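You operate a simulated robot arm through the tools that you are given. There is no shell and no other tool. Be economical: measure what you need, move in short steps, check, and stop when the job is done.

You are at the controls of a simulated two-armed robot. One attempt, no reset.

## Task
Move the two refill bottles from basket to table and unscrew their caps.
Fine: hold each bottle while you turn its cap; lay the caps on the table.
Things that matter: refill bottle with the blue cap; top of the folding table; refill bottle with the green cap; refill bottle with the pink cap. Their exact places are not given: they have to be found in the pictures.

Only the result counts: the job must be done as asked and must still hold three seconds after the hand-in. Knocking over, shifting, dropping, spilling or breaking anything else fails it. Lids that push on must go on centred and level and be pressed home; caps that screw on are set level and turned clockwise until they are tight.

## Robot
Two 6-joint arms with two-finger parallel grippers on one trunk, on a base that drives. Base frame: it is fixed to the floor where the robot stands at the start and does not move with it; the origin is under the middle of the robot, x ahead of it, y to its left, z up. Readings come in cm, rad, newtons and seconds.
The left shoulder is at the start at [6, 18.7, 97.2], the right one opposite. With the tool pointing down near the work surface each hand reaches from about 10 to 58 cm from the robot's upright axis, wherever it stands, measured 20 degrees to its own side. Places, roughly: top of the folding table [50, 70, 70]. Payload 1.57 kg a hand.
The TCP of each hand is the grasp point between the finger pads, 3 cm short of the fingertips. In the tool frame z runs along the fingers and y along their closing line. The gripper opens to 11 cm. The fingers are 2.4 cm wide and 1.2 cm thick; the gripper's body (4.8 by 11.2 cm) begins 7.8 cm behind the TCP.
Orientation is that of the tool frame in the base frame, as a unit quaternion [x, y, z, w]. With the fingers straight down and closing along the base's y, the tool's x points along the base's -x, its y along +y and its z along -z.

## Interface
- The arms move only by the tool play_rows. It takes "left_deltas", "right_deltas" or both (then of equal length, played together; a hand with none holds still); each is a list of rows, each a list of 7 numbers: the opening in per cent of the stroke, from 0 (shut) to 100 (fully open), then the shift along the tool's x, y, z in units of 400 mm (1.0 is 400 mm), then the turn, a rotation vector about the tool's x, y, z in units of 180 degrees (1.0 is 180 degrees). In form: [[fingers, dx, dy, dz, ax, ay, az], ...]. A call has 1 to 20 rows; each row is the pose to reach, as a shift and turn from the pose commanded when the call began, along the tool's axes at that moment. A call with a number of a shift or a turn outside -1 to 1 is refused whole. A row lasts 0.2 s, in which the tool goes at most 5 cm and 0.15 rad; a call with a longer step from one row to the next is refused whole, and so is a gripper value outside its range. A pose out of reach is approached as far as the arm can. The call stops where the force on the tool passes 40 N (or 10 N more than at its start, if that is more) or the arm is blocked; 0.2 s more then pass. The fingers move at their own pace (about 15.3 cm/s each) and stop on an object; they squeeze with about 40 N. The grip force told is the motor's: it shows also when the fingers shut on nothing. Time passes only in rows, and 0.2 s behind the last, so rows that repeat a pose let the fingers close. It gives the time, the measured TCP pose, the force on the tool (base axes), the opening and the grip force at its end, in the units of the frame above (readings bear some noise).
- Cameras (640 x 400 px; columns grow to the right, rows downward): "scene" is now at [-0.23, 4.67, 150.87]; the picture's right is [0.62, -0.78, 0.00], its down [-0.62, -0.50, -0.60] and it looks along [0.47, 0.38, -0.80] (base axes); focal length 292 px, centre (320, 200). "left" rides on the left gripper at [-3.6, 0, -8] in its tool frame; the picture's right is [0.00, -1.00, 0.00], its down [0.97, 0.00, -0.24] and it looks along [0.24, 0.00, 0.97] (tool axes); focal length 218 px, centre (320, 200). "right" rides on the right gripper at [-3.6, 0, -8] in its tool frame; the picture's right is [0.00, -1.00, 0.00], its down [0.97, 0.00, -0.24] and it looks along [0.24, 0.00, 0.97] (tool axes); focal length 218 px, centre (320, 200).
- snapshot(camera): a new picture of that camera. The clock stands still meanwhile.
- slide_trunk(by): slides the trunk up (or, below 0, down) by that many cm; the arms and the scene camera ride with it, the base frame stays. It gives what a move gives, with no picture.
- drive_base(legs): drives the robot by 1 to 6 legs, each [ahead, left, turn to the left] in cm, cm and rad, along the robot's own axes; the way and the turn of a leg run together, so that a leg with both is an arc; at most 150 cm and 3.142 rad a leg. The arms and the cameras ride along, it lands a little off, and it stops where it bumps. It gives what a move gives.
- pan_tilt(pan, tilt): turns the head with the scene camera to pan (to the left, within 1.501 rad either way) and tilt (down, from -0.506 to 1.204), counted from straight ahead of the robot. It gives what a move gives.
- measure_at(camera, pixels): there is no depth. For up to 12 entries [column, row, z] of the newest picture of that camera ("zoom" is the newest enlarged one), the place [x, y] in the base frame at which the ray of that pixel passes the height z, good to about 0.3 cm. The clock stands still meanwhile.
- zoom(camera, box): a new picture of the part [left, top, right, bottom] of that camera's present view, enlarged. The clock stands still meanwhile.
- hand_in(): hands the job in; it is judged then, once.

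Keep the steps short. Do not move on a guess: measure, check each grasp and each placing, and mend mistakes. In all there are 80 turns and 58 pictures (those below and enlarged ones count). Leave the grippers open and the arms clear of the work at the hand-in unless told otherwise, and finish with a single line.

The tools are called after "Request:" as name(argument=value, ...) on one line, values as JSON. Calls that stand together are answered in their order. play_rows: Moves the arms, as the interface text tells. Its arguments: {"type":"object","properties":{"left_deltas":{"type":"array","items":{"type":"array","items":{"type":"number"}}},"right_deltas":{"type":"array","items":{"type":"array","items":{"type":"number"}}}},"required":[]} The other tools are called the same way: slide_trunk (by) slides the trunk up or down; drive_base (legs) drives the base; pan_tilt (pan, tilt) turns the head that bears the scene camera; snapshot (camera) takes a picture; measure_at (camera, pixels) gives the place at which the rays of pixels pass given heights; zoom (camera, box) takes an enlarged picture of a part of a camera's view; hand_in () hands the job in.

At the start:

```text
clock: 0.0
left_eef_pos: [30.78, 39.96, 106.68]
left_tool_rot: [0.0, 1.0, 0.0, 0.001]
left_wrist_force: [0.5, 0.0, 0.2]
left_opening: 10.99
left_grasp_force: 0.0
right_eef_pos: [34.28, 3.65, 106.66]
right_tool_rot: [0.0, 1.0, 0.0, 0.0]
right_wrist_force: [-0.1, 0.2, 0.4]
right_opening: 11.03
right_grasp_force: 0.1
trunk travel left (down, up): [-60.0, 39.0]
robot x, y, heading: [-0.13, 0.29, 0.001]
head pan, tilt: [0.674, 0.925]
```

scene: 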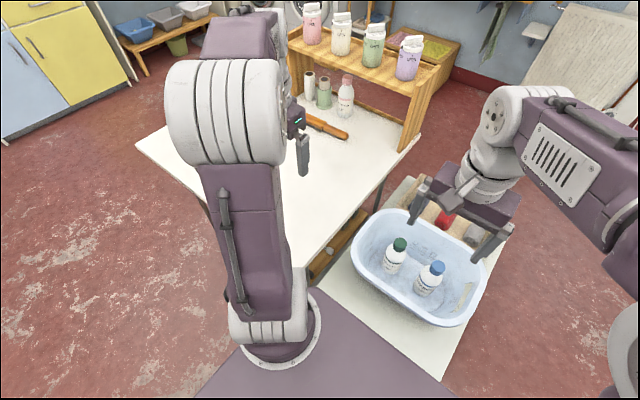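
right: 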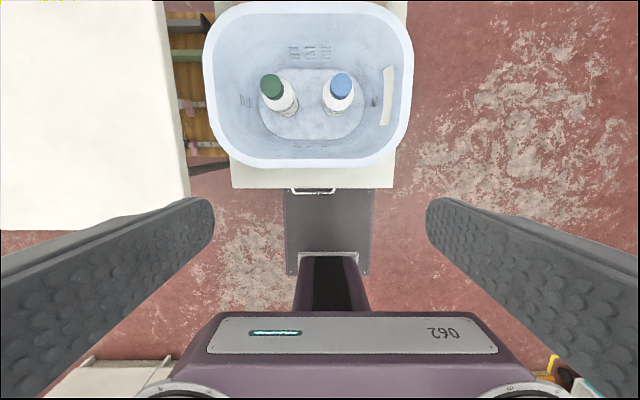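
left: 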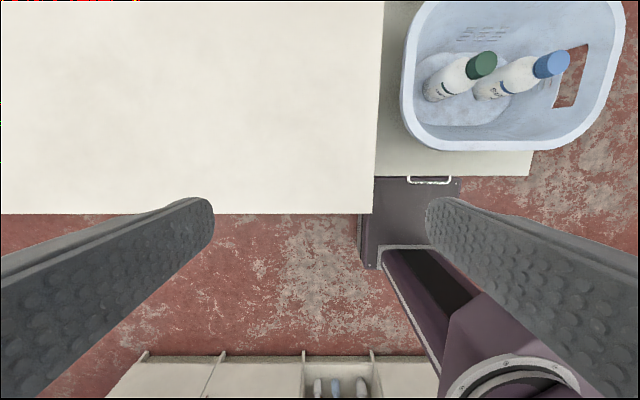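

I see the basket with the green-capped and the blue-capped bottle in it, and a pink-capped bottle on the table. I enlarge the basket and the table, and measure the caps at several heights from both wrist pictures.

Request:
zoom(camera="right", box=[200, 0, 420, 190])

Request:
zoom(camera="scene", box=[340, 170, 520, 340])

Request:
measure_at(camera="right", pixels=[[271, 84, 70], [271, 84, 80], [341, 84, 70], [341, 84, 80], [190, 200, 70], [215, 20, 75], [400, 20, 75], [235, 150, 75], [390, 150, 75]])

Request:
measure_at(camera="left", pixels=[[485, 65, 70], [485, 65, 80], [553, 64, 70], [553, 64, 80], [380, 210, 70], [200, 213, 70]])

Request:
measure_at(camera="scene", pixels=[[400, 243, 70], [400, 243, 75], [438, 267, 70], [438, 267, 75], [136, 145, 70], [345, 80, 75], [420, 138, 70]])

```text
2.11 times, centred on (310, 95) of right
```

zoom: 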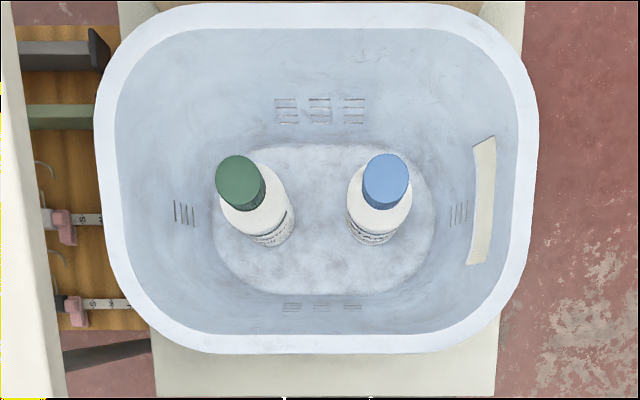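

```text
2.35 times, centred on (430, 255) of scene
```

zoom: 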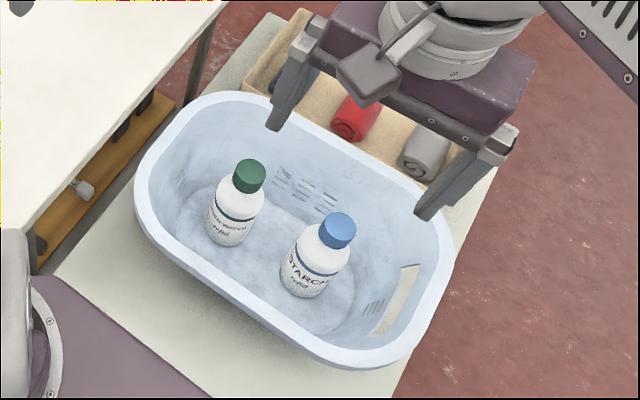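

```text
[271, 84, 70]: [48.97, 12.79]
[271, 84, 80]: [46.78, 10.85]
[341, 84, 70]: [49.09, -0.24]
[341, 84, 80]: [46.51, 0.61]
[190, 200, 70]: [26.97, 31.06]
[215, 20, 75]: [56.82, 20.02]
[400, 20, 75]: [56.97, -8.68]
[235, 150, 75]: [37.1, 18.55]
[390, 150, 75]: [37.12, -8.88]
```

```text
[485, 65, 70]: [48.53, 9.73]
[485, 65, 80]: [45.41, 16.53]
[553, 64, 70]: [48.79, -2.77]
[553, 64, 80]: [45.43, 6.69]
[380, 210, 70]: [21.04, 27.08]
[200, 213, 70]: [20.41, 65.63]
```

```text
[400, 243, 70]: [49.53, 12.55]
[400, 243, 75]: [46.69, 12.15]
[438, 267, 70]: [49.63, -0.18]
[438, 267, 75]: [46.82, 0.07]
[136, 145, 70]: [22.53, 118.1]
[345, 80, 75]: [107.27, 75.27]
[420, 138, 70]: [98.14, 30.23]
```

Both caps triangulate. Green's top is at about (47.6, 12.1, 73.5) and blue's at about (47.9, 0.0, 73). I plan to carry each bottle by its cap, the right hand taking blue and the left taking green. First the right hand goes over blue at z 88, with a 7 cm opening.

Request:
play_rows(right_deltas=[[64, -0.057, -0.015, 0.078, 0, 0, 0], [64, -0.114, -0.03, 0.155, 0, 0, 0], [64, -0.171, -0.045, 0.233, 0, 0, 0], [64, -0.228, -0.061, 0.311, 0, 0, 0], [64, -0.285, -0.076, 0.389, 0, 0, 0], [64, -0.3425, -0.091, 0.4665, 0, 0, 0], [64, -0.3425, -0.091, 0.4665, 0, 0, 0]])

Request:
snapshot(camera="right")

Request:
snapshot(camera="scene")

```text
clock: 1.6
left_eef_pos: [30.67, 40.12, 106.78]
left_tool_rot: [0.0, 1.0, 0.0, 0.0]
left_wrist_force: [-0.7, 0.1, -0.7]
left_opening: 10.98
left_grasp_force: 0.1
right_eef_pos: [47.79, -0.01, 87.95]
right_tool_rot: [0.0, 1.0, 0.0, 0.001]
right_wrist_force: [0.4, -0.4, 0.9]
right_opening: 7.03
right_grasp_force: 0.0
trunk travel left (down, up): [-60.0, 39.0]
robot x, y, heading: [-0.21, 0.15, -0.005]
head pan, tilt: [0.674, 0.925]
```

```text
52 pictures are left
```

right: 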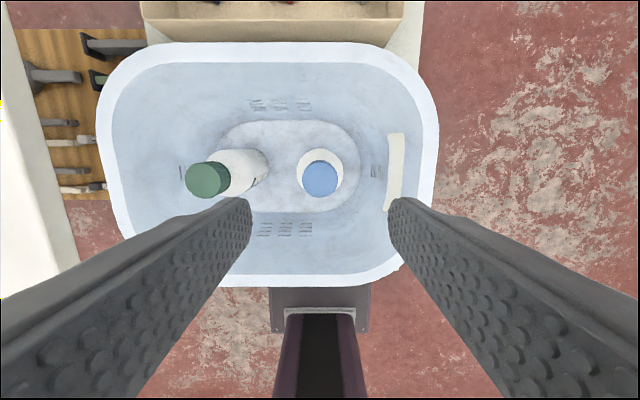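

```text
51 pictures are left
```

scene: 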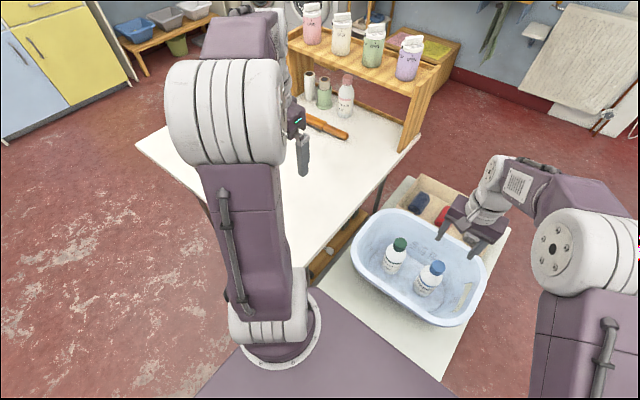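

The hand is over blue, and the cap is at about (320, 180). I measure its centre and edges, and enlarge it.

Request:
measure_at(camera="right", pixels=[[320, 178, 73], [302, 178, 73], [339, 178, 73], [320, 178, 71], [320, 178, 75], [207, 180, 73.5]])

Request:
zoom(camera="right", box=[170, 110, 410, 250])

Request:
zoom(camera="scene", box=[370, 220, 470, 310])

```text
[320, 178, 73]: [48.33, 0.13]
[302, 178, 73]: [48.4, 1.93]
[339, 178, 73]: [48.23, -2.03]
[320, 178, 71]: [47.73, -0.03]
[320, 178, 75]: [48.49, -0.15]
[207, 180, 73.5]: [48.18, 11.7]
```

```text
2.67 times, centred on (290, 180) of right
```

zoom: 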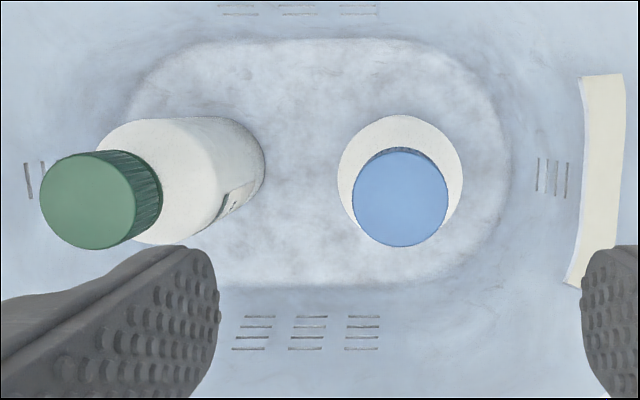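

```text
4.44 times, centred on (420, 265) of scene
```

zoom: 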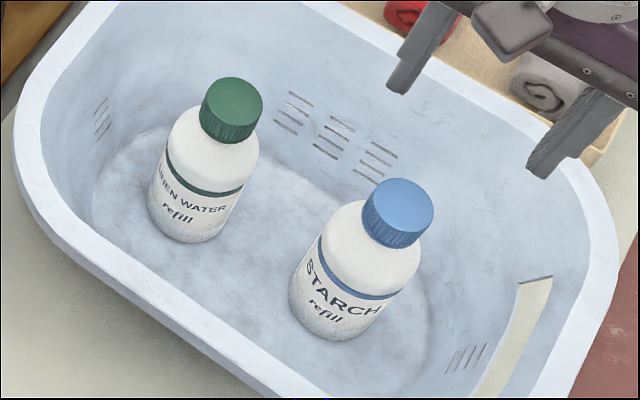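

The blue cap is about 3.7 cm wide and 2 cm high, centred at (48.2, 0.0). I descend to z 73.6 so that the fingertips end at the cap's lower rim, then close.

Request:
play_rows(right_deltas=[[64, -0.009, 0, 0.1, 0, 0, 0], [64, -0.009, 0, 0.2, 0, 0, 0], [64, -0.009, 0, 0.3, 0, 0, 0], [64, -0.009, 0, 0.359, 0, 0, 0], [64, -0.009, 0, 0.359, 0, 0, 0]])

Request:
zoom(camera="scene", box=[370, 210, 490, 310])

```text
clock: 2.8
left_eef_pos: [30.65, 39.98, 106.58]
left_tool_rot: [0.0, 1.0, 0.0, 0.0]
left_wrist_force: [-0.3, -1.2, -0.3]
left_opening: 10.97
left_grasp_force: 0.0
right_eef_pos: [48.2, -0.04, 73.53]
right_tool_rot: [0.0, 1.0, -0.001, 0.0]
right_wrist_force: [0.0, 0.1, 0.9]
right_opening: 7.06
right_grasp_force: 0.0
trunk travel left (down, up): [-60.0, 39.0]
robot x, y, heading: [0.09, -0.37, -0.002]
head pan, tilt: [0.674, 0.925]
```

```text
4.00 times, centred on (430, 260) of scene
```

zoom: 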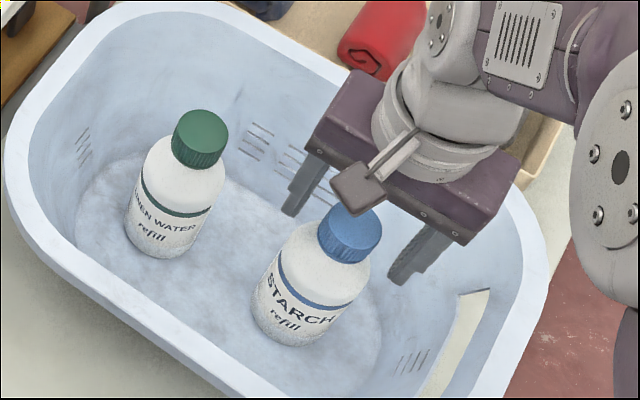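

The fingers straddle the cap. I close, then lift 2 cm.

Request:
play_rows(right_deltas=[[0, 0, 0, 0, 0, 0, 0], [0, 0, 0, 0, 0, 0, 0], [0, 0, 0, 0, 0, 0, 0], [0, 0, 0, -0.025, 0, 0, 0], [0, 0, 0, -0.05, 0, 0, 0], [0, 0, 0, -0.05, 0, 0, 0]])

Request:
zoom(camera="scene", box=[370, 210, 490, 310])

```text
clock: 4.2
left_eef_pos: [30.68, 39.97, 106.6]
left_tool_rot: [0.001, 1.0, 0.0, 0.0]
left_wrist_force: [0.3, 0.2, 0.0]
left_opening: 10.98
left_grasp_force: 0.0
right_eef_pos: [48.11, 0.21, 75.66]
right_tool_rot: [0.0, 1.0, 0.0, 0.001]
right_wrist_force: [-0.4, 0.3, -0.6]
right_opening: 3.51
right_grasp_force: 40.1
trunk travel left (down, up): [-60.0, 39.0]
robot x, y, heading: [-0.22, -0.07, 0.005]
head pan, tilt: [0.674, 0.925]
```

```text
4.00 times, centred on (430, 260) of scene
```

zoom: 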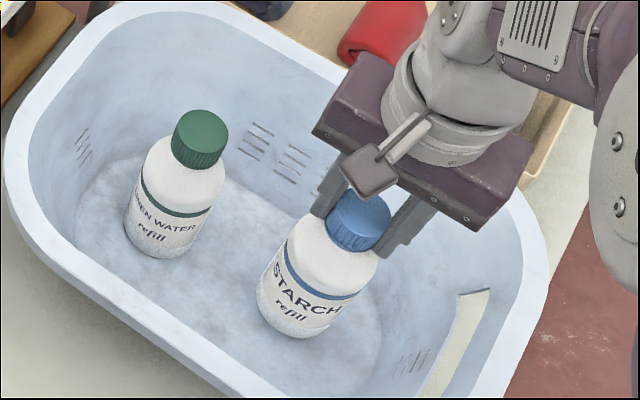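

Blue is held at an opening of 3.51 cm and 40 N, and it lifted. I raise it and move it off to the right while the left hand goes over green at z 88.

Request:
play_rows(right_deltas=[[0, 0, 0, -0.1, 0, 0, 0], [0, 0, 0, -0.2, 0, 0, 0], [0, 0, 0, -0.3, 0, 0, 0], [0, 0, 0, -0.4, 0, 0, 0], [0, 0, 0, -0.5, 0, 0, 0], [0, 0.03, -0.08, -0.56, 0, 0, 0], [0, 0.06, -0.17, -0.62, 0, 0, 0], [0, 0.1, -0.26, -0.67, 0, 0, 0], [0, 0.14, -0.35, -0.7, 0, 0, 0], [0, 0.18, -0.44, -0.7, 0, 0, 0], [0, 0.2, -0.5, -0.7, 0, 0, 0], [0, 0.2, -0.5, -0.7, 0, 0, 0], [0, 0.2, -0.5, -0.7, 0, 0, 0], [0, 0.2, -0.5, -0.7, 0, 0, 0], [0, 0.2, -0.5, -0.7, 0, 0, 0], [0, 0.2, -0.5, -0.7, 0, 0, 0]], left_deltas=[[64, 0, 0, 0, 0, 0, 0], [64, 0, 0, 0, 0, 0, 0], [64, 0, 0, 0, 0, 0, 0], [64, 0, 0, 0, 0, 0, 0], [64, 0, 0, 0, 0, 0, 0], [64, 0, 0, 0, 0, 0, 0], [64, -0.0476, -0.078, 0.0517, 0, 0, 0], [64, -0.0951, -0.156, 0.1033, 0, 0, 0], [64, -0.1427, -0.233, 0.155, 0, 0, 0], [64, -0.19, -0.311, 0.207, 0, 0, 0], [64, -0.238, -0.389, 0.258, 0, 0, 0], [64, -0.285, -0.467, 0.31, 0, 0, 0], [64, -0.333, -0.544, 0.362, 0, 0, 0], [64, -0.38, -0.622, 0.413, 0, 0, 0], [64, -0.428, -0.7, 0.465, 0, 0, 0], [64, -0.428, -0.7, 0.465, 0, 0, 0]])

Request:
zoom(camera="left", box=[170, 100, 470, 290])

Request:
snapshot(camera="scene")

```text
clock: 7.6
left_eef_pos: [47.8, 11.99, 88.29]
left_tool_rot: [0.001, 1.0, 0.0, 0.0]
left_wrist_force: [-0.5, -0.1, -1.0]
left_opening: 7.02
left_grasp_force: 0.1
right_eef_pos: [40.19, -19.99, 103.75]
right_tool_rot: [0.001, 1.0, 0.0, 0.0]
right_wrist_force: [-0.5, 0.8, -0.3]
right_opening: 3.5
right_grasp_force: 39.6
trunk travel left (down, up): [-60.0, 39.0]
robot x, y, heading: [0.1, 0.15, 0.002]
head pan, tilt: [0.674, 0.925]
```

```text
2.11 times, centred on (320, 195) of left
```

zoom: 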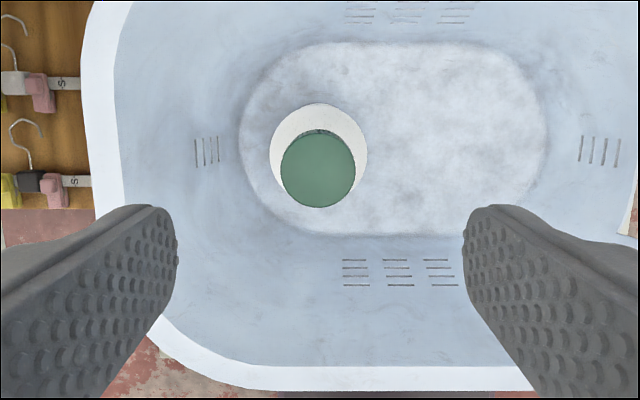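

```text
45 pictures are left
```

scene: 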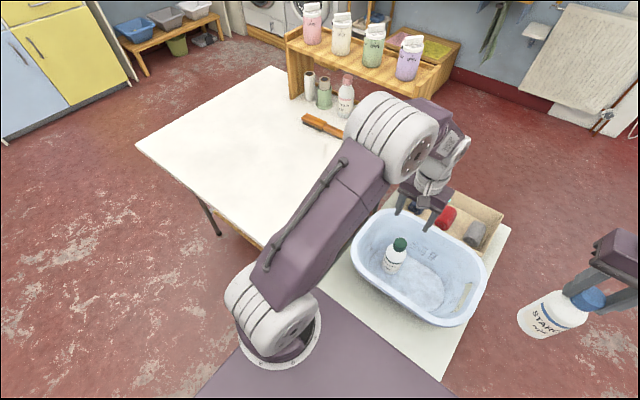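

Blue is safely held off to the right. I measure the green cap's centre in the left camera's enlarged picture, at (318, 170).

Request:
measure_at(camera="zoom", pixels=[[318, 170, 73], [280, 170, 73], [355, 170, 73], [318, 170, 72.5], [318, 170, 73.5]])

Request:
measure_at(camera="scene", pixels=[[136, 145, 70], [272, 67, 70], [272, 250, 70], [345, 118, 70], [303, 118, 70], [347, 135, 70], [412, 145, 70], [292, 95, 70]])

```text
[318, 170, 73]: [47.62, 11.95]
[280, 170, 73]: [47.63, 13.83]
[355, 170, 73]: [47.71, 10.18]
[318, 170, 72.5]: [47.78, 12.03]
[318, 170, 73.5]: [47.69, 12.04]
```

```text
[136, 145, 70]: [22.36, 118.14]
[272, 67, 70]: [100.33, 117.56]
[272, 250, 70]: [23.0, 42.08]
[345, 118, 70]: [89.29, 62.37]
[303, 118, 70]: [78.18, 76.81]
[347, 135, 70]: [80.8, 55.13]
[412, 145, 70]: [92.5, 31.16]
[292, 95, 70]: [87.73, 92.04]
```

The green cap is at (47.7, 12.0), right under the hand. I descend to z 73.6, close and lift 2 cm.

Request:
play_rows(left_deltas=[[64, 0.002, 0, 0.1, 0, 0, 0], [64, 0.002, 0, 0.2, 0, 0, 0], [64, 0.002, 0, 0.3, 0, 0, 0], [64, 0.002, 0, 0.362, 0, 0, 0], [64, 0.002, 0, 0.362, 0, 0, 0], [0, 0.002, 0, 0.362, 0, 0, 0], [0, 0.002, 0, 0.362, 0, 0, 0], [0, 0.002, 0, 0.362, 0, 0, 0], [0, 0.002, 0, 0.335, 0, 0, 0], [0, 0.002, 0, 0.31, 0, 0, 0], [0, 0.002, 0, 0.31, 0, 0, 0]])

Request:
zoom(camera="scene", box=[350, 200, 490, 310])

```text
clock: 10.0
left_eef_pos: [47.75, 12.05, 75.71]
left_tool_rot: [-0.001, 1.0, 0.0, 0.0]
left_wrist_force: [0.0, 1.1, -1.1]
left_opening: 3.46
left_grasp_force: 40.1
right_eef_pos: [40.28, -20.1, 103.72]
right_tool_rot: [0.0, 1.0, 0.0, 0.0]
right_wrist_force: [0.7, 0.4, -0.9]
right_opening: 3.47
right_grasp_force: 40.0
trunk travel left (down, up): [-60.0, 39.0]
robot x, y, heading: [-0.08, -0.28, -0.001]
head pan, tilt: [0.674, 0.925]
```

```text
3.64 times, centred on (420, 255) of scene
```

zoom: 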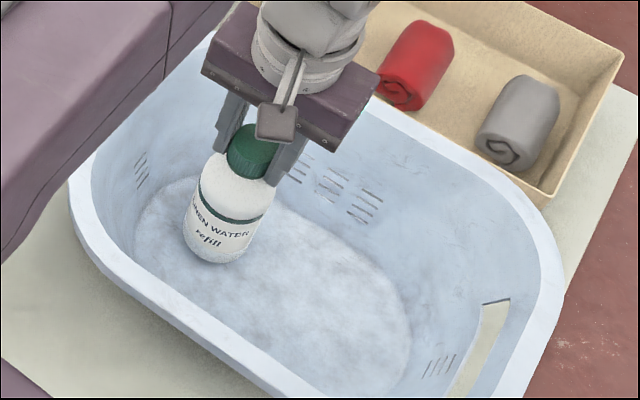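

Green is held at 3.46 cm and 40 N. I lift it clear and look straight down ahead of the base, to see where the base stands against the table before driving.

Request:
play_rows(left_deltas=[[0, 0, 0, -0.1, 0, 0, 0], [0, 0, 0, -0.2, 0, 0, 0], [0, 0, 0, -0.3, 0, 0, 0], [0, 0, 0, -0.4, 0, 0, 0], [0, 0, 0, -0.5, 0, 0, 0], [0, 0.03, 0.08, -0.56, 0, 0, 0], [0, 0.06, 0.16, -0.62, 0, 0, 0], [0, 0.09, 0.24, -0.67, 0, 0, 0], [0, 0.125, 0.325, -0.7, 0, 0, 0], [0, 0.125, 0.325, -0.7, 0, 0, 0]])

Request:
pan_tilt(pan=1.0, tilt=1.2)

Request:
snapshot(camera="scene")

```text
clock: 12.2
left_eef_pos: [42.69, 24.82, 103.75]
left_tool_rot: [0.0, 1.0, 0.0, 0.0]
left_wrist_force: [-0.9, -0.2, -1.1]
left_opening: 3.49
left_grasp_force: 40.2
right_eef_pos: [40.29, -20.12, 103.48]
right_tool_rot: [0.0, 1.0, 0.0, 0.0]
right_wrist_force: [0.5, 1.0, -0.1]
right_opening: 3.47
right_grasp_force: 39.8
trunk travel left (down, up): [-60.0, 39.0]
robot x, y, heading: [0.1, 0.01, -0.0]
head pan, tilt: [0.674, 0.925]
```

```text
clock: 13.0
left_eef_pos: [42.76, 24.72, 103.84]
left_tool_rot: [0.0, 1.0, 0.0, 0.0]
left_wrist_force: [-0.3, -0.1, -0.1]
left_opening: 3.49
left_grasp_force: 40.5
right_eef_pos: [40.29, -19.99, 103.67]
right_tool_rot: [0.0, 1.0, 0.0, 0.0]
right_wrist_force: [-0.7, 0.3, -0.7]
right_opening: 3.49
right_grasp_force: 40.2
trunk travel left (down, up): [-60.0, 39.0]
robot x, y, heading: [-0.25, -0.14, -0.003]
head pan, tilt: [1.0, 1.201]
```

```text
43 pictures are left
```

scene: 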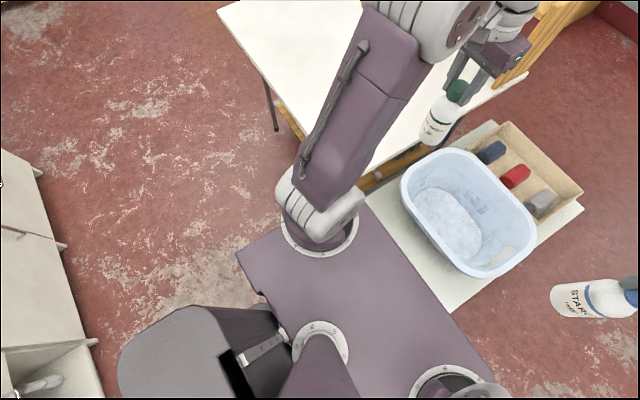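

I measure how near the cabinet at the left of the picture, about (95, 345), is to the driving lane.

Request:
measure_at(camera="scene", pixels=[[98, 395, 0], [95, 342, 0], [38, 170, 0], [38, 170, 50], [98, 345, 50], [275, 130, 0], [238, 255, 97], [370, 210, 97], [500, 370, 97]])

```text
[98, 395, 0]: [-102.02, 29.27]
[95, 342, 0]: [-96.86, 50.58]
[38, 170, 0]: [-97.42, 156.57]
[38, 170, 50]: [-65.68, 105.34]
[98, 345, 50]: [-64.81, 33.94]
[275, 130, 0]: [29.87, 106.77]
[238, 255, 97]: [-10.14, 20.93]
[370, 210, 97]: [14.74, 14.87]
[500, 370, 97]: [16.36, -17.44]
```

The lane is clear: the cabinet is well behind and the table legs are at x ≥ 25. I back up 5 cm and drive 60 cm to the left, with both bottles held high.

Request:
drive_base(legs=[[-5, 0, 0], [0, 60, 0]])

Request:
pan_tilt(pan=0.0, tilt=0.95)

Request:
snapshot(camera="scene")

```text
clock: 16.9
left_eef_pos: [37.66, 84.15, 103.84]
left_tool_rot: [0.0, 1.0, 0.0, 0.0]
left_wrist_force: [-0.6, 0.1, -0.4]
left_opening: 3.5
left_grasp_force: 40.1
right_eef_pos: [35.3, 39.26, 103.58]
right_tool_rot: [-0.001, 1.0, 0.0, 0.0]
right_wrist_force: [0.0, -0.4, -1.3]
right_opening: 3.52
right_grasp_force: 40.3
trunk travel left (down, up): [-60.0, 39.0]
robot x, y, heading: [-5.2, 59.01, 0.002]
head pan, tilt: [1.0, 1.201]
```

```text
clock: 18.2
left_eef_pos: [37.64, 84.02, 103.83]
left_tool_rot: [-0.001, 1.0, 0.0, 0.0]
left_wrist_force: [1.0, 0.6, -1.2]
left_opening: 3.5
left_grasp_force: 40.3
right_eef_pos: [35.39, 39.22, 103.63]
right_tool_rot: [-0.002, 1.0, 0.0, -0.001]
right_wrist_force: [-0.7, -1.0, -0.3]
right_opening: 3.49
right_grasp_force: 40.0
trunk travel left (down, up): [-60.0, 39.0]
robot x, y, heading: [-4.99, 59.39, 0.001]
head pan, tilt: [0.0, 0.949]
```

```text
42 pictures are left
```

scene: 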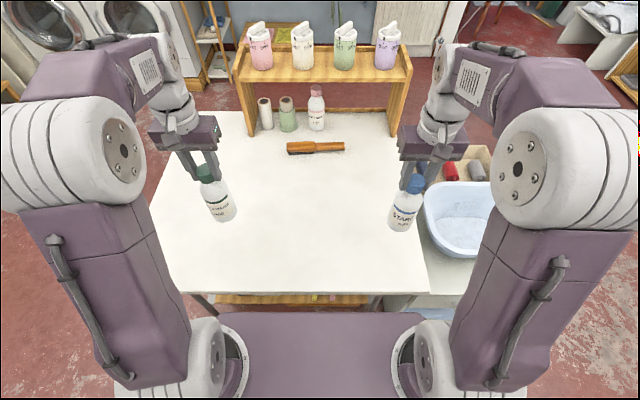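

I have a good view. The table is free between the brush and the near edge. I lower blue over (46, 57) and green over (36, 94), with the TCP at z 88, so that the bottoms hang about 1.5 cm above the top.

Request:
play_rows(right_deltas=[[0, -0.04, 0.07, 0.02, 0, 0, 0], [0, -0.08, 0.145, 0.05, 0, 0, 0], [0, -0.12, 0.22, 0.1, 0, 0, 0], [0, -0.165, 0.295, 0.16, 0, 0, 0], [0, -0.215, 0.37, 0.24, 0, 0, 0], [0, -0.265, 0.445, 0.31, 0, 0, 0], [0, -0.265, 0.445, 0.391, 0, 0, 0], [0, -0.265, 0.445, 0.391, 0, 0, 0]], left_deltas=[[0, 0.01, 0.04, 0.02, 0, 0, 0], [0, 0.02, 0.08, 0.05, 0, 0, 0], [0, 0.03, 0.12, 0.1, 0, 0, 0], [0, 0.04, 0.16, 0.16, 0, 0, 0], [0, 0.041, 0.2, 0.24, 0, 0, 0], [0, 0.041, 0.2475, 0.31, 0, 0, 0], [0, 0.041, 0.2475, 0.395, 0, 0, 0], [0, 0.041, 0.2475, 0.395, 0, 0, 0]])

Request:
snapshot(camera="scene")

```text
clock: 19.7
left_eef_pos: [36.04, 93.92, 90.91]
left_tool_rot: [-0.001, 1.0, 0.001, 0.005]
left_wrist_force: [-3.5, 0.0, 12.0]
left_opening: 3.56
left_grasp_force: 40.5
right_eef_pos: [45.8, 57.18, 90.91]
right_tool_rot: [-0.002, 1.0, 0.002, 0.005]
right_wrist_force: [-4.7, 0.0, 11.9]
right_opening: 3.48
right_grasp_force: 39.5
trunk travel left (down, up): [-60.0, 39.0]
robot x, y, heading: [-5.36, 58.92, 0.006]
head pan, tilt: [0.0, 0.949]
stopped in row 7 (left hand): the force on the tool passed its limit (the readings are from after the stop); the commanded pose is now the measured one
```

```text
41 pictures are left
```

scene: 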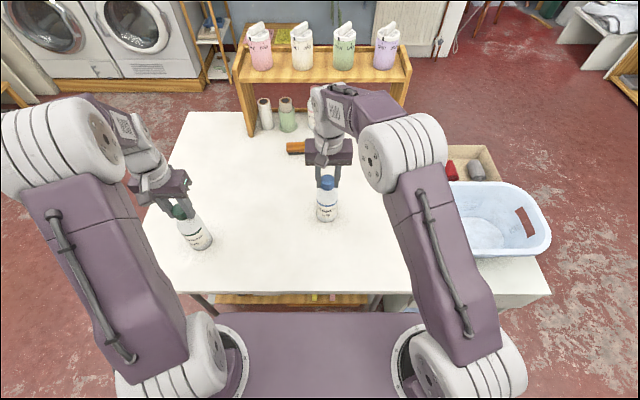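

Both bottles touched down early, at TCP z 90.9 with 12 N, so the table top is near z 74. I check closely that they stand level.

Request:
zoom(camera="scene", box=[140, 140, 380, 290])

Request:
measure_at(camera="scene", pixels=[[327, 220, 70], [327, 220, 74], [327, 220, 75], [198, 247, 70], [198, 247, 74]])

```text
2.67 times, centred on (260, 215) of scene
```

zoom: 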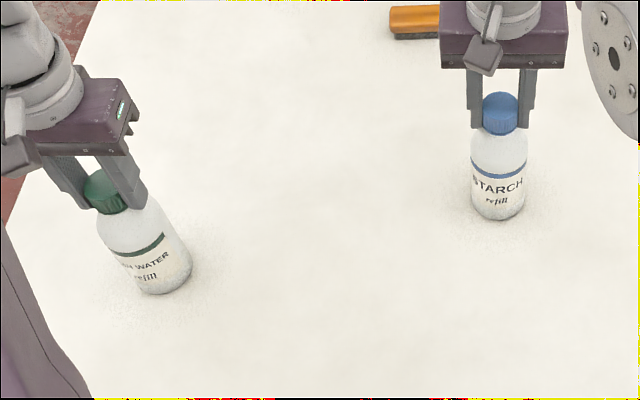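

```text
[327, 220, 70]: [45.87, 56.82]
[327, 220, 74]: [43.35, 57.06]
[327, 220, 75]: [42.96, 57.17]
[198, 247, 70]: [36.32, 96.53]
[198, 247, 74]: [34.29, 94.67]
```

Both stand on the table. I ease the press by 2 mm, open the left hand and raise it clear; the right hand keeps blue's cap.

Request:
play_rows(left_deltas=[[0, 0, 0, -0.005, 0, 0, 0], [64, 0, 0, -0.005, 0, 0, 0], [64, 0, 0, -0.005, 0, 0, 0], [64, 0, 0, -0.05, 0, 0, 0], [64, 0, 0, -0.15, 0, 0, 0], [64, 0, 0, -0.25, 0, 0, 0], [64, 0, 0, -0.35, 0, 0, 0]], right_deltas=[[0, 0, 0, -0.004, 0, 0, 0], [0, 0, 0, -0.004, 0, 0, 0], [0, 0, 0, -0.004, 0, 0, 0], [0, 0, 0, -0.004, 0, 0, 0], [0, 0, 0, -0.004, 0, 0, 0], [0, 0, 0, -0.004, 0, 0, 0], [0, 0, 0, -0.004, 0, 0, 0]])

Request:
zoom(camera="scene", box=[140, 140, 380, 290])

```text
clock: 21.3
left_eef_pos: [35.92, 94.18, 104.59]
left_tool_rot: [-0.001, 1.0, 0.002, 0.005]
left_wrist_force: [0.8, 0.0, 0.1]
left_opening: 7.08
left_grasp_force: 0.1
right_eef_pos: [45.91, 57.24, 90.87]
right_tool_rot: [-0.001, 1.0, 0.001, 0.005]
right_wrist_force: [-1.6, 0.1, 4.4]
right_opening: 3.52
right_grasp_force: 39.8
trunk travel left (down, up): [-60.0, 39.0]
robot x, y, heading: [-4.71, 59.03, 0.001]
head pan, tilt: [0.0, 0.949]
```

```text
2.67 times, centred on (260, 215) of scene
```

zoom: 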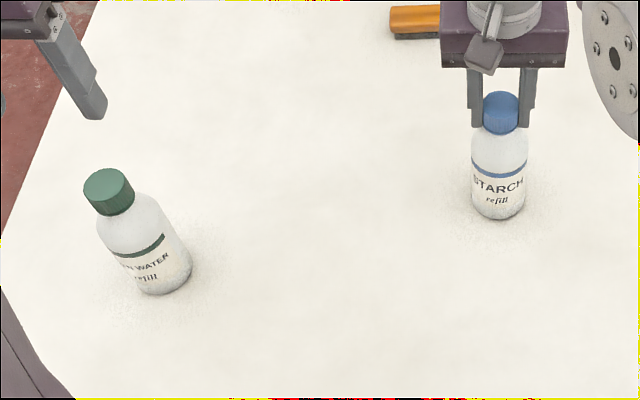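

Green stands free. Now I turn the left hand to point forward and right (27° to the right, 20° below level) and bring it to about (32, 75, 100), behind the blue bottle.

Request:
play_rows(left_deltas=[[73, 0.0098, -0.048, 0.0115, 0.00915, -0.03813, 0.01307], [73, 0.0196, -0.096, 0.023, 0.0183, -0.07626, 0.02614], [73, 0.0294, -0.144, 0.0345, 0.02745, -0.11439, 0.03921], [73, 0.0392, -0.192, 0.046, 0.0366, -0.15252, 0.05228], [73, 0.049, -0.24, 0.0575, 0.04575, -0.19065, 0.06535], [73, 0.0588, -0.288, 0.069, 0.0549, -0.22878, 0.07842], [73, 0.0686, -0.336, 0.0805, 0.06405, -0.26691, 0.09149], [73, 0.0784, -0.384, 0.092, 0.0732, -0.30504, 0.10456], [73, 0.0882, -0.432, 0.1035, 0.08235, -0.34317, 0.11763], [73, 0.098, -0.48, 0.115, 0.0915, -0.3813, 0.1307], [73, 0.098, -0.48, 0.115, 0.0915, -0.3813, 0.1307]])

Request:
snapshot(camera="scene")

Request:
snapshot(camera="left")

```text
clock: 23.7
left_eef_pos: [39.4, 80.13, 99.03]
left_tool_rot: [0.192, 0.794, -0.131, 0.562]
left_wrist_force: [-1.0, -0.7, 0.0]
left_opening: 8.05
left_grasp_force: 0.0
left hand out of reach, approached as far as the arm can: row 7, 8, 9, 10, 11
right_eef_pos: [45.88, 57.04, 90.86]
right_tool_rot: [-0.001, 1.0, 0.002, 0.004]
right_wrist_force: [0.0, 1.2, 2.0]
right_opening: 3.52
right_grasp_force: 40.0
trunk travel left (down, up): [-60.0, 39.0]
robot x, y, heading: [-5.04, 59.11, 0.003]
head pan, tilt: [0.0, 0.949]
```

```text
38 pictures are left
```

scene: 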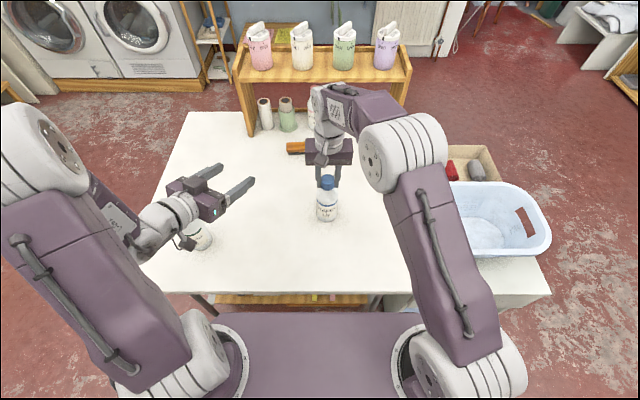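

```text
37 pictures are left
```

left: 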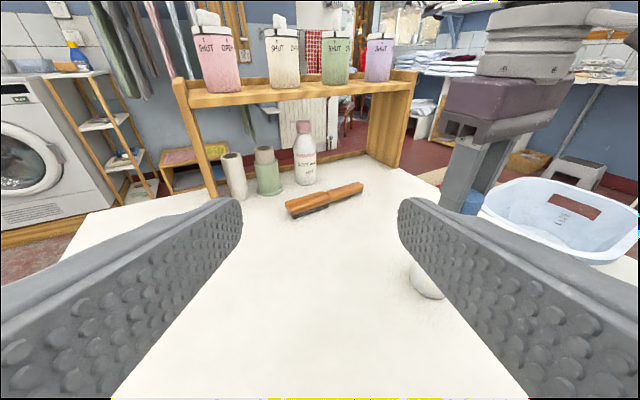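

The turn succeeded, but the spot was too near the shoulder. Pointing more to the right (60°) puts the wrist farther out. For room from green, the right hand also shifts blue 9 cm to the right, lifting it 2 cm on the way. The left hand turns another 33° and comes nearer.

Request:
play_rows(left_deltas=[[73, 0.02, -0.04, 0.027, 0.0215, 0, 0.0078], [73, 0.04, -0.08, 0.054, 0.043, 0, 0.0157], [73, 0.06, -0.119, 0.082, 0.0646, 0, 0.0235], [73, 0.08, -0.158, 0.109, 0.0861, 0, 0.0313], [73, 0.1, -0.198, 0.136, 0.1077, 0, 0.0392], [73, 0.12, -0.237, 0.163, 0.1292, 0, 0.047], [73, 0.14, -0.277, 0.19, 0.1508, 0, 0.0549], [73, 0.16, -0.3165, 0.218, 0.1723, 0, 0.0627], [73, 0.16, -0.3165, 0.218, 0.1723, 0, 0.0627]], right_deltas=[[0, 0, 0, -0.04, 0, 0, 0], [0, 0, -0.03, -0.05, 0, 0, 0], [0, 0, -0.08, -0.05, 0, 0, 0], [0, 0, -0.14, -0.05, 0, 0, 0], [0, 0, -0.19, -0.05, 0, 0, 0], [0, 0, -0.225, -0.05, 0, 0, 0], [0, 0, -0.225, -0.03, 0, 0, 0], [0, 0, -0.225, -0.015, 0, 0, 0], [0, 0, -0.225, -0.004, 0, 0, 0]])

Request:
snapshot(camera="scene")

Request:
snapshot(camera="left")

```text
clock: 25.7
left_eef_pos: [41.1, 66.5, 91.13]
left_tool_rot: [0.412, 0.709, -0.285, 0.497]
left_wrist_force: [0.1, -0.2, 0.3]
left_opening: 8.02
left_grasp_force: 0.1
left hand out of reach, approached as far as the arm can: row 1, 2, 3, 4, 5, 6, 7, 8, 9
right_eef_pos: [46.02, 48.05, 91.05]
right_tool_rot: [0.0, 1.0, 0.0, 0.003]
right_wrist_force: [-0.2, -0.4, -0.7]
right_opening: 3.5
right_grasp_force: 40.2
trunk travel left (down, up): [-60.0, 39.0]
robot x, y, heading: [-4.96, 59.16, 0.001]
head pan, tilt: [0.0, 0.949]
```

```text
36 pictures are left
```

scene: 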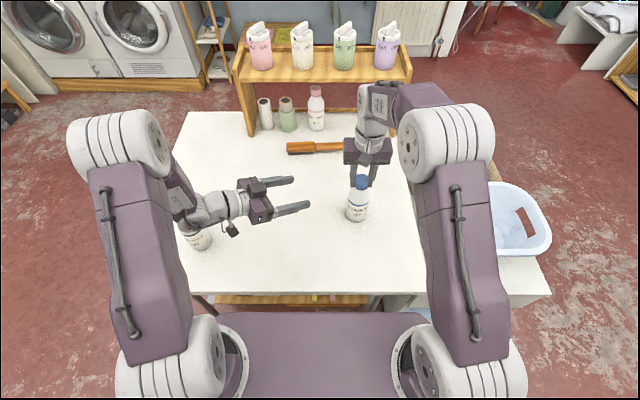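

```text
35 pictures are left
```

left: 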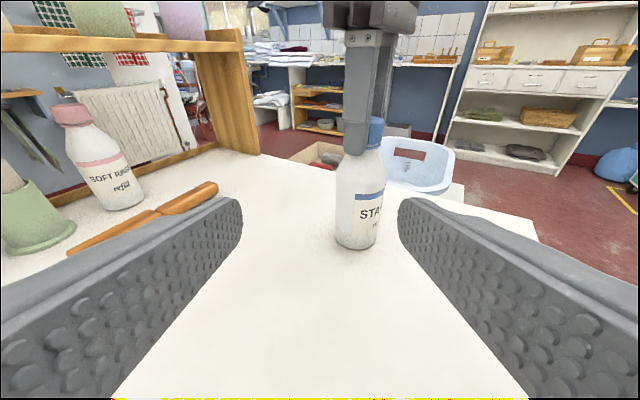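

The left hand now points at the blue bottle. I bring it to about 11 cm short of the bottle, at (40.8, 57, 84).

Request:
play_rows(left_deltas=[[73, 0.015, -0.04, 0.06, 0, 0, 0], [73, 0.035, -0.08, 0.12, 0, 0, 0], [73, 0.065, -0.105, 0.19, 0, 0, 0], [73, 0.102, -0.1245, 0.251, 0, 0, 0], [73, 0.102, -0.1245, 0.251, 0, 0, 0]])

Request:
snapshot(camera="left")

Request:
snapshot(camera="scene")

```text
clock: 26.9
left_eef_pos: [45.79, 57.15, 85.76]
left_tool_rot: [0.411, 0.708, -0.286, 0.497]
left_wrist_force: [-0.3, -0.6, 0.2]
left_opening: 8.01
left_grasp_force: 0.0
left hand out of reach, approached as far as the arm can: row 1, 2, 3, 4, 5
right_eef_pos: [46.03, 48.07, 90.97]
right_tool_rot: [-0.001, 1.0, 0.001, 0.003]
right_wrist_force: [-0.9, -0.1, -0.9]
right_opening: 3.53
right_grasp_force: 40.1
trunk travel left (down, up): [-60.0, 39.0]
robot x, y, heading: [-5.18, 59.55, 0.002]
head pan, tilt: [0.0, 0.949]
```

```text
34 pictures are left
```

left: 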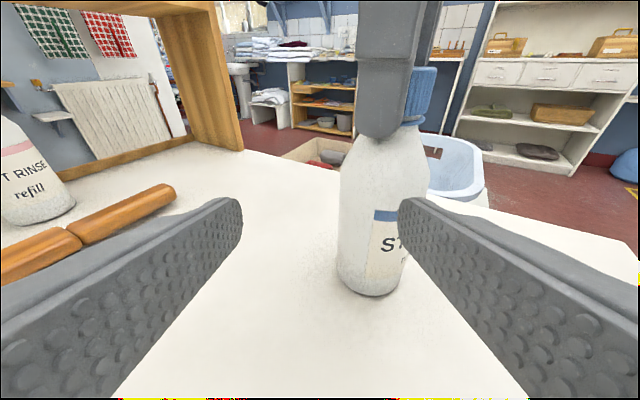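

```text
33 pictures are left
```

scene: 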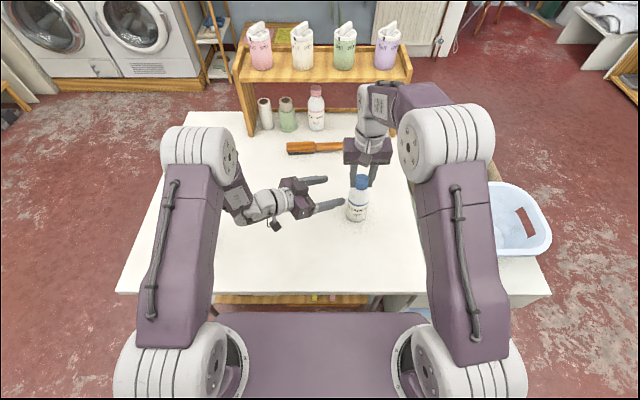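

The right finger overlaps the bottle in the left picture, and x cannot shrink further. I turn the left hand another 25° to point almost straight to the right, so that it can go straight in from (45, 59, 85).

Request:
play_rows(left_deltas=[[73, 0.0085, 0.002, -0.02, 0.0327, 0, 0.012], [73, 0.017, 0.005, -0.035, 0.0653, 0, 0.024], [73, 0.025, 0.008, -0.049, 0.098, 0, 0.036], [73, 0.034, 0.01, -0.049, 0.1306, 0, 0.0479], [73, 0.034, 0.01, -0.049, 0.1306, 0, 0.0479]])

Request:
snapshot(camera="left")

```text
clock: 28.1
left_eef_pos: [44.84, 59.43, 85.19]
left_tool_rot: [0.556, 0.603, -0.384, 0.425]
left_wrist_force: [-0.2, -0.1, 0.9]
left_opening: 8.06
left_grasp_force: 0.0
right_eef_pos: [46.1, 48.07, 90.97]
right_tool_rot: [0.0, 1.0, 0.001, 0.004]
right_wrist_force: [-0.1, -0.3, -0.7]
right_opening: 3.51
right_grasp_force: 40.3
trunk travel left (down, up): [-60.0, 39.0]
robot x, y, heading: [-5.14, 59.14, 0.003]
head pan, tilt: [0.0, 0.949]
```

```text
32 pictures are left
```

left: 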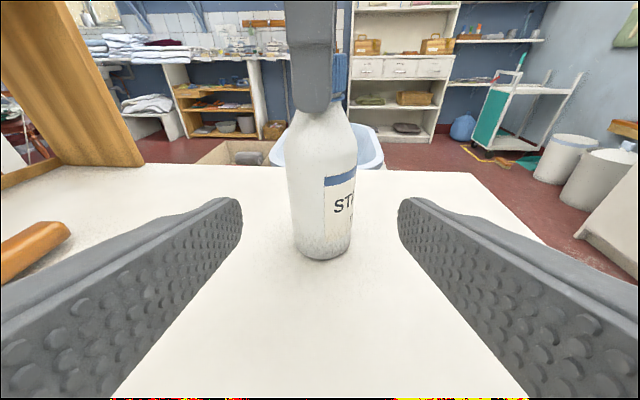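

It's centred on the bottle. I advance 12 cm along the fingers to (46, 48.1, 81) and close gently on the body.

Request:
play_rows(left_deltas=[[73, 0, 0.001, 0.1, 0, 0, 0], [73, 0, 0.002, 0.2, 0, 0, 0], [73, 0.001, 0.004, 0.303, 0, 0, 0], [73, 0.001, 0.004, 0.303, 0, 0, 0]])

Request:
snapshot(camera="left")

Request:
zoom(camera="scene", box=[160, 120, 420, 290])

```text
clock: 29.1
left_eef_pos: [45.83, 47.96, 81.02]
left_tool_rot: [0.556, 0.603, -0.384, 0.424]
left_wrist_force: [0.3, -0.9, 0.3]
left_opening: 8.04
left_grasp_force: 0.1
right_eef_pos: [46.09, 48.28, 91.0]
right_tool_rot: [-0.001, 1.0, 0.001, 0.003]
right_wrist_force: [-0.3, 0.4, 0.4]
right_opening: 3.51
right_grasp_force: 39.6
trunk travel left (down, up): [-60.0, 39.0]
robot x, y, heading: [-5.18, 59.07, 0.0]
head pan, tilt: [0.0, 0.949]
```

```text
31 pictures are left
```

left: 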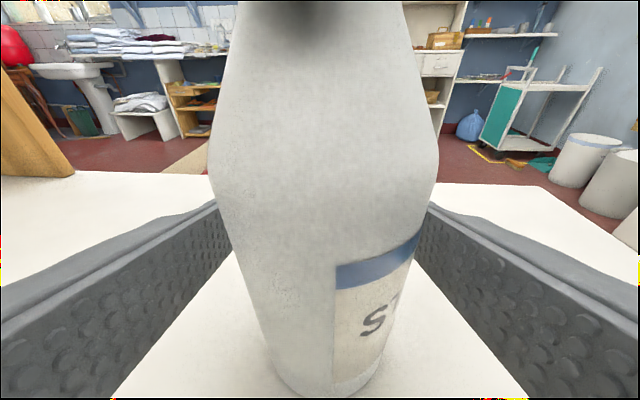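

```text
2.35 times, centred on (290, 205) of scene
```

zoom: 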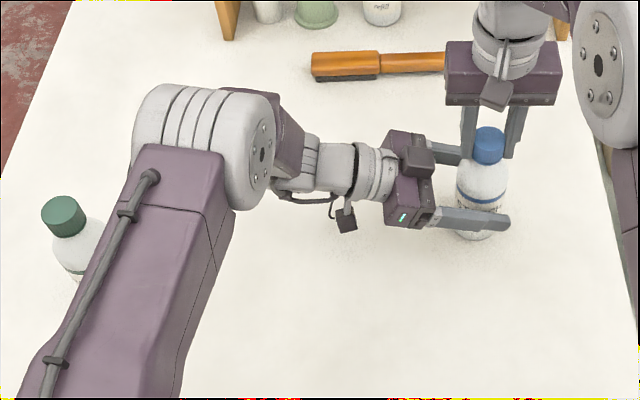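

The fingers straddle the body below the shoulder, and green is untouched. I close the left hand on the body.

Request:
play_rows(left_deltas=[[0, 0, 0, 0, 0, 0, 0], [0, 0, 0, 0, 0, 0, 0], [0, 0, 0, 0, 0, 0, 0], [0, 0, 0, 0, 0, 0, 0]])

```text
clock: 30.1
left_eef_pos: [45.78, 48.11, 81.08]
left_tool_rot: [0.556, 0.603, -0.384, 0.425]
left_wrist_force: [-3.6, -3.5, 0.4]
left_opening: 6.0
left_grasp_force: 39.7
right_eef_pos: [46.1, 48.18, 91.05]
right_tool_rot: [0.0, 1.0, 0.001, 0.004]
right_wrist_force: [5.0, 3.3, -0.4]
right_opening: 3.52
right_grasp_force: 39.7
trunk travel left (down, up): [-60.0, 39.0]
robot x, y, heading: [-5.04, 59.04, 0.002]
head pan, tilt: [0.0, 0.949]
```

The body is held at 6.0 cm and 40 N, with small side forces. Now I turn the cap anticlockwise seen from above (negative about the downward tool z) by about 97°.

Request:
play_rows(right_deltas=[[0, 0, 0, 0, 0, 0, -0.045], [0, 0, 0, 0, 0, 0, -0.09], [0, 0, 0, 0, 0, 0, -0.135], [0, 0, 0, -0.0003, 0, 0, -0.18], [0, 0, 0, -0.0005, 0, 0, -0.225], [0, 0, 0, -0.0007, 0, 0, -0.27], [0, 0, 0, -0.0009, 0, 0, -0.315], [0, 0, 0, -0.001, 0, 0, -0.36], [0, 0, 0, -0.0012, 0, 0, -0.405], [0, 0, 0, -0.0014, 0, 0, -0.45], [0, 0, 0, -0.0016, 0, 0, -0.495], [0, 0, 0, -0.0018, 0, 0, -0.54], [0, 0, 0, -0.0018, 0, 0, -0.54]])

Request:
zoom(camera="scene", box=[300, 130, 420, 230])

```text
clock: 32.9
left_eef_pos: [45.95, 47.98, 81.15]
left_tool_rot: [0.556, 0.603, -0.383, 0.424]
left_wrist_force: [13.8, -15.9, -5.2]
left_opening: 6.02
left_grasp_force: 39.6
right_eef_pos: [46.0, 48.26, 90.99]
right_tool_rot: [0.751, -0.66, 0.001, -0.003]
right_wrist_force: [-13.5, 16.1, 4.0]
right_opening: 3.51
right_grasp_force: 39.9
trunk travel left (down, up): [-60.0, 39.0]
robot x, y, heading: [-4.92, 59.23, -0.001]
head pan, tilt: [0.0, 0.949]
```

```text
4.00 times, centred on (360, 180) of scene
```

zoom: 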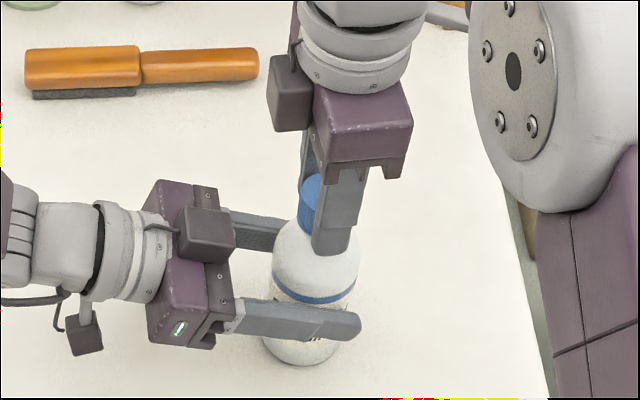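

The hand turned 97°, and the body stays held. I open the right hand slightly to 5 cm and turn it back clockwise for the next stroke.

Request:
play_rows(right_deltas=[[45, 0, 0, 0, 0, 0, 0], [45, 0, 0, 0, 0, 0, 0], [45, 0, 0, 0, 0, 0, 0.047], [45, 0, 0, 0, 0, 0, 0.094], [45, 0, 0, 0, 0, 0, 0.141], [45, 0, 0, 0, 0, 0, 0.188], [45, 0, 0, 0, 0, 0, 0.235], [45, 0, 0, 0, 0, 0, 0.282], [45, 0, 0, 0, 0, 0, 0.329], [45, 0, 0, 0, 0, 0, 0.376], [45, 0, 0, 0, 0, 0, 0.423], [45, 0, 0, 0, 0, 0, 0.47], [45, 0, 0, 0, 0, 0, 0.517], [45, 0, 0, 0, 0, 0, 0.564], [45, 0, 0, 0, 0, 0, 0.611], [45, 0, 0, 0, 0, 0, 0.658], [45, 0, 0, 0, 0, 0, 0.705], [45, 0, 0, 0, 0, 0, 0.752], [45, 0, 0, 0, 0, 0, 0.799], [45, 0, 0, 0, 0, 0, 0.846]])

Request:
zoom(camera="right", box=[200, 100, 440, 270])

Request:
zoom(camera="left", box=[120, 0, 520, 400])

```text
clock: 37.1
left_eef_pos: [45.97, 47.93, 81.05]
left_tool_rot: [0.556, 0.603, -0.383, 0.425]
left_wrist_force: [0.8, -0.7, -0.4]
left_opening: 6.01
left_grasp_force: 39.5
right_eef_pos: [46.04, 48.22, 90.98]
right_tool_rot: [0.462, 0.887, 0.003, 0.002]
right_wrist_force: [-1.3, -0.1, -0.2]
right_opening: 4.94
right_grasp_force: 0.1
trunk travel left (down, up): [-60.0, 39.0]
robot x, y, heading: [-4.84, 59.32, -0.0]
head pan, tilt: [0.0, 0.949]
```

```text
2.35 times, centred on (320, 185) of right
```

zoom: 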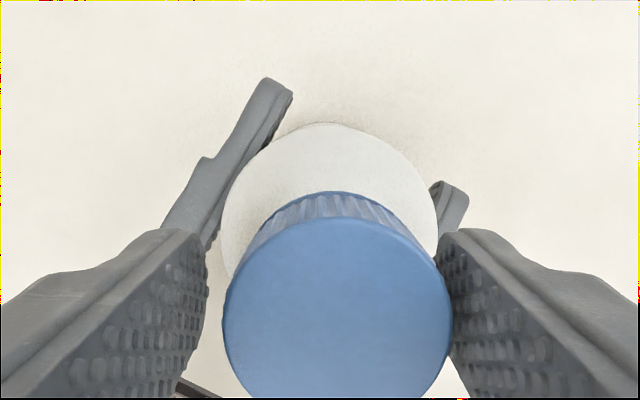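

```text
1.00 times, centred on (320, 200) of left
```

zoom: 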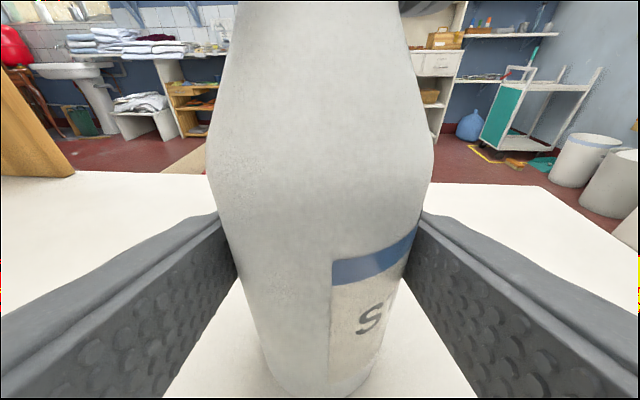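

The body's label hasn't moved, so the cap turned on the body. I nudge 2 mm to centre, close and turn another 144° anticlockwise with a slight rise.

Request:
play_rows(right_deltas=[[0, 0, -0.005, 0, 0, 0, 0], [0, 0, -0.005, 0, 0, 0, 0], [0, 0, -0.005, 0, 0, 0, 0], [0, 0, -0.005, -0.0002, 0, 0, -0.047], [0, 0, -0.005, -0.0004, 0, 0, -0.094], [0, 0, -0.005, -0.0006, 0, 0, -0.141], [0, 0, -0.005, -0.0008, 0, 0, -0.188], [0, 0, -0.005, -0.001, 0, 0, -0.235], [0, 0, -0.005, -0.0012, 0, 0, -0.282], [0, 0, -0.005, -0.0014, 0, 0, -0.329], [0, 0, -0.005, -0.0016, 0, 0, -0.376], [0, 0, -0.005, -0.0018, 0, 0, -0.423], [0, 0, -0.005, -0.002, 0, 0, -0.47], [0, 0, -0.005, -0.0022, 0, 0, -0.517], [0, 0, -0.005, -0.0024, 0, 0, -0.564], [0, 0, -0.005, -0.0026, 0, 0, -0.611], [0, 0, -0.005, -0.0028, 0, 0, -0.658], [0, 0, -0.005, -0.003, 0, 0, -0.705], [0, 0, -0.005, -0.0032, 0, 0, -0.752], [0, 0, -0.005, -0.0034, 0, 0, -0.799]])

Request:
zoom(camera="scene", box=[320, 150, 400, 220])

```text
clock: 41.3
left_eef_pos: [45.99, 47.9, 81.03]
left_tool_rot: [0.556, 0.603, -0.384, 0.424]
left_wrist_force: [3.0, 11.0, 0.0]
left_opening: 5.96
left_grasp_force: 40.6
right_eef_pos: [46.04, 48.09, 91.1]
right_tool_rot: [-0.701, 0.713, -0.002, 0.003]
right_wrist_force: [-3.4, -10.3, 0.2]
right_opening: 3.5
right_grasp_force: 39.7
trunk travel left (down, up): [-60.0, 39.0]
robot x, y, heading: [-4.92, 59.29, 0.004]
head pan, tilt: [0.0, 0.949]
```

```text
5.71 times, centred on (360, 185) of scene
```

zoom: 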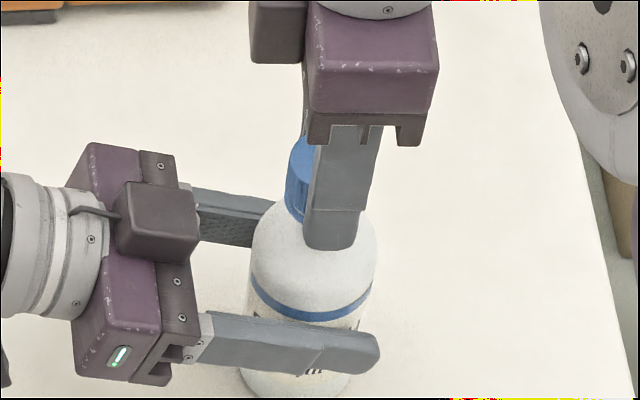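

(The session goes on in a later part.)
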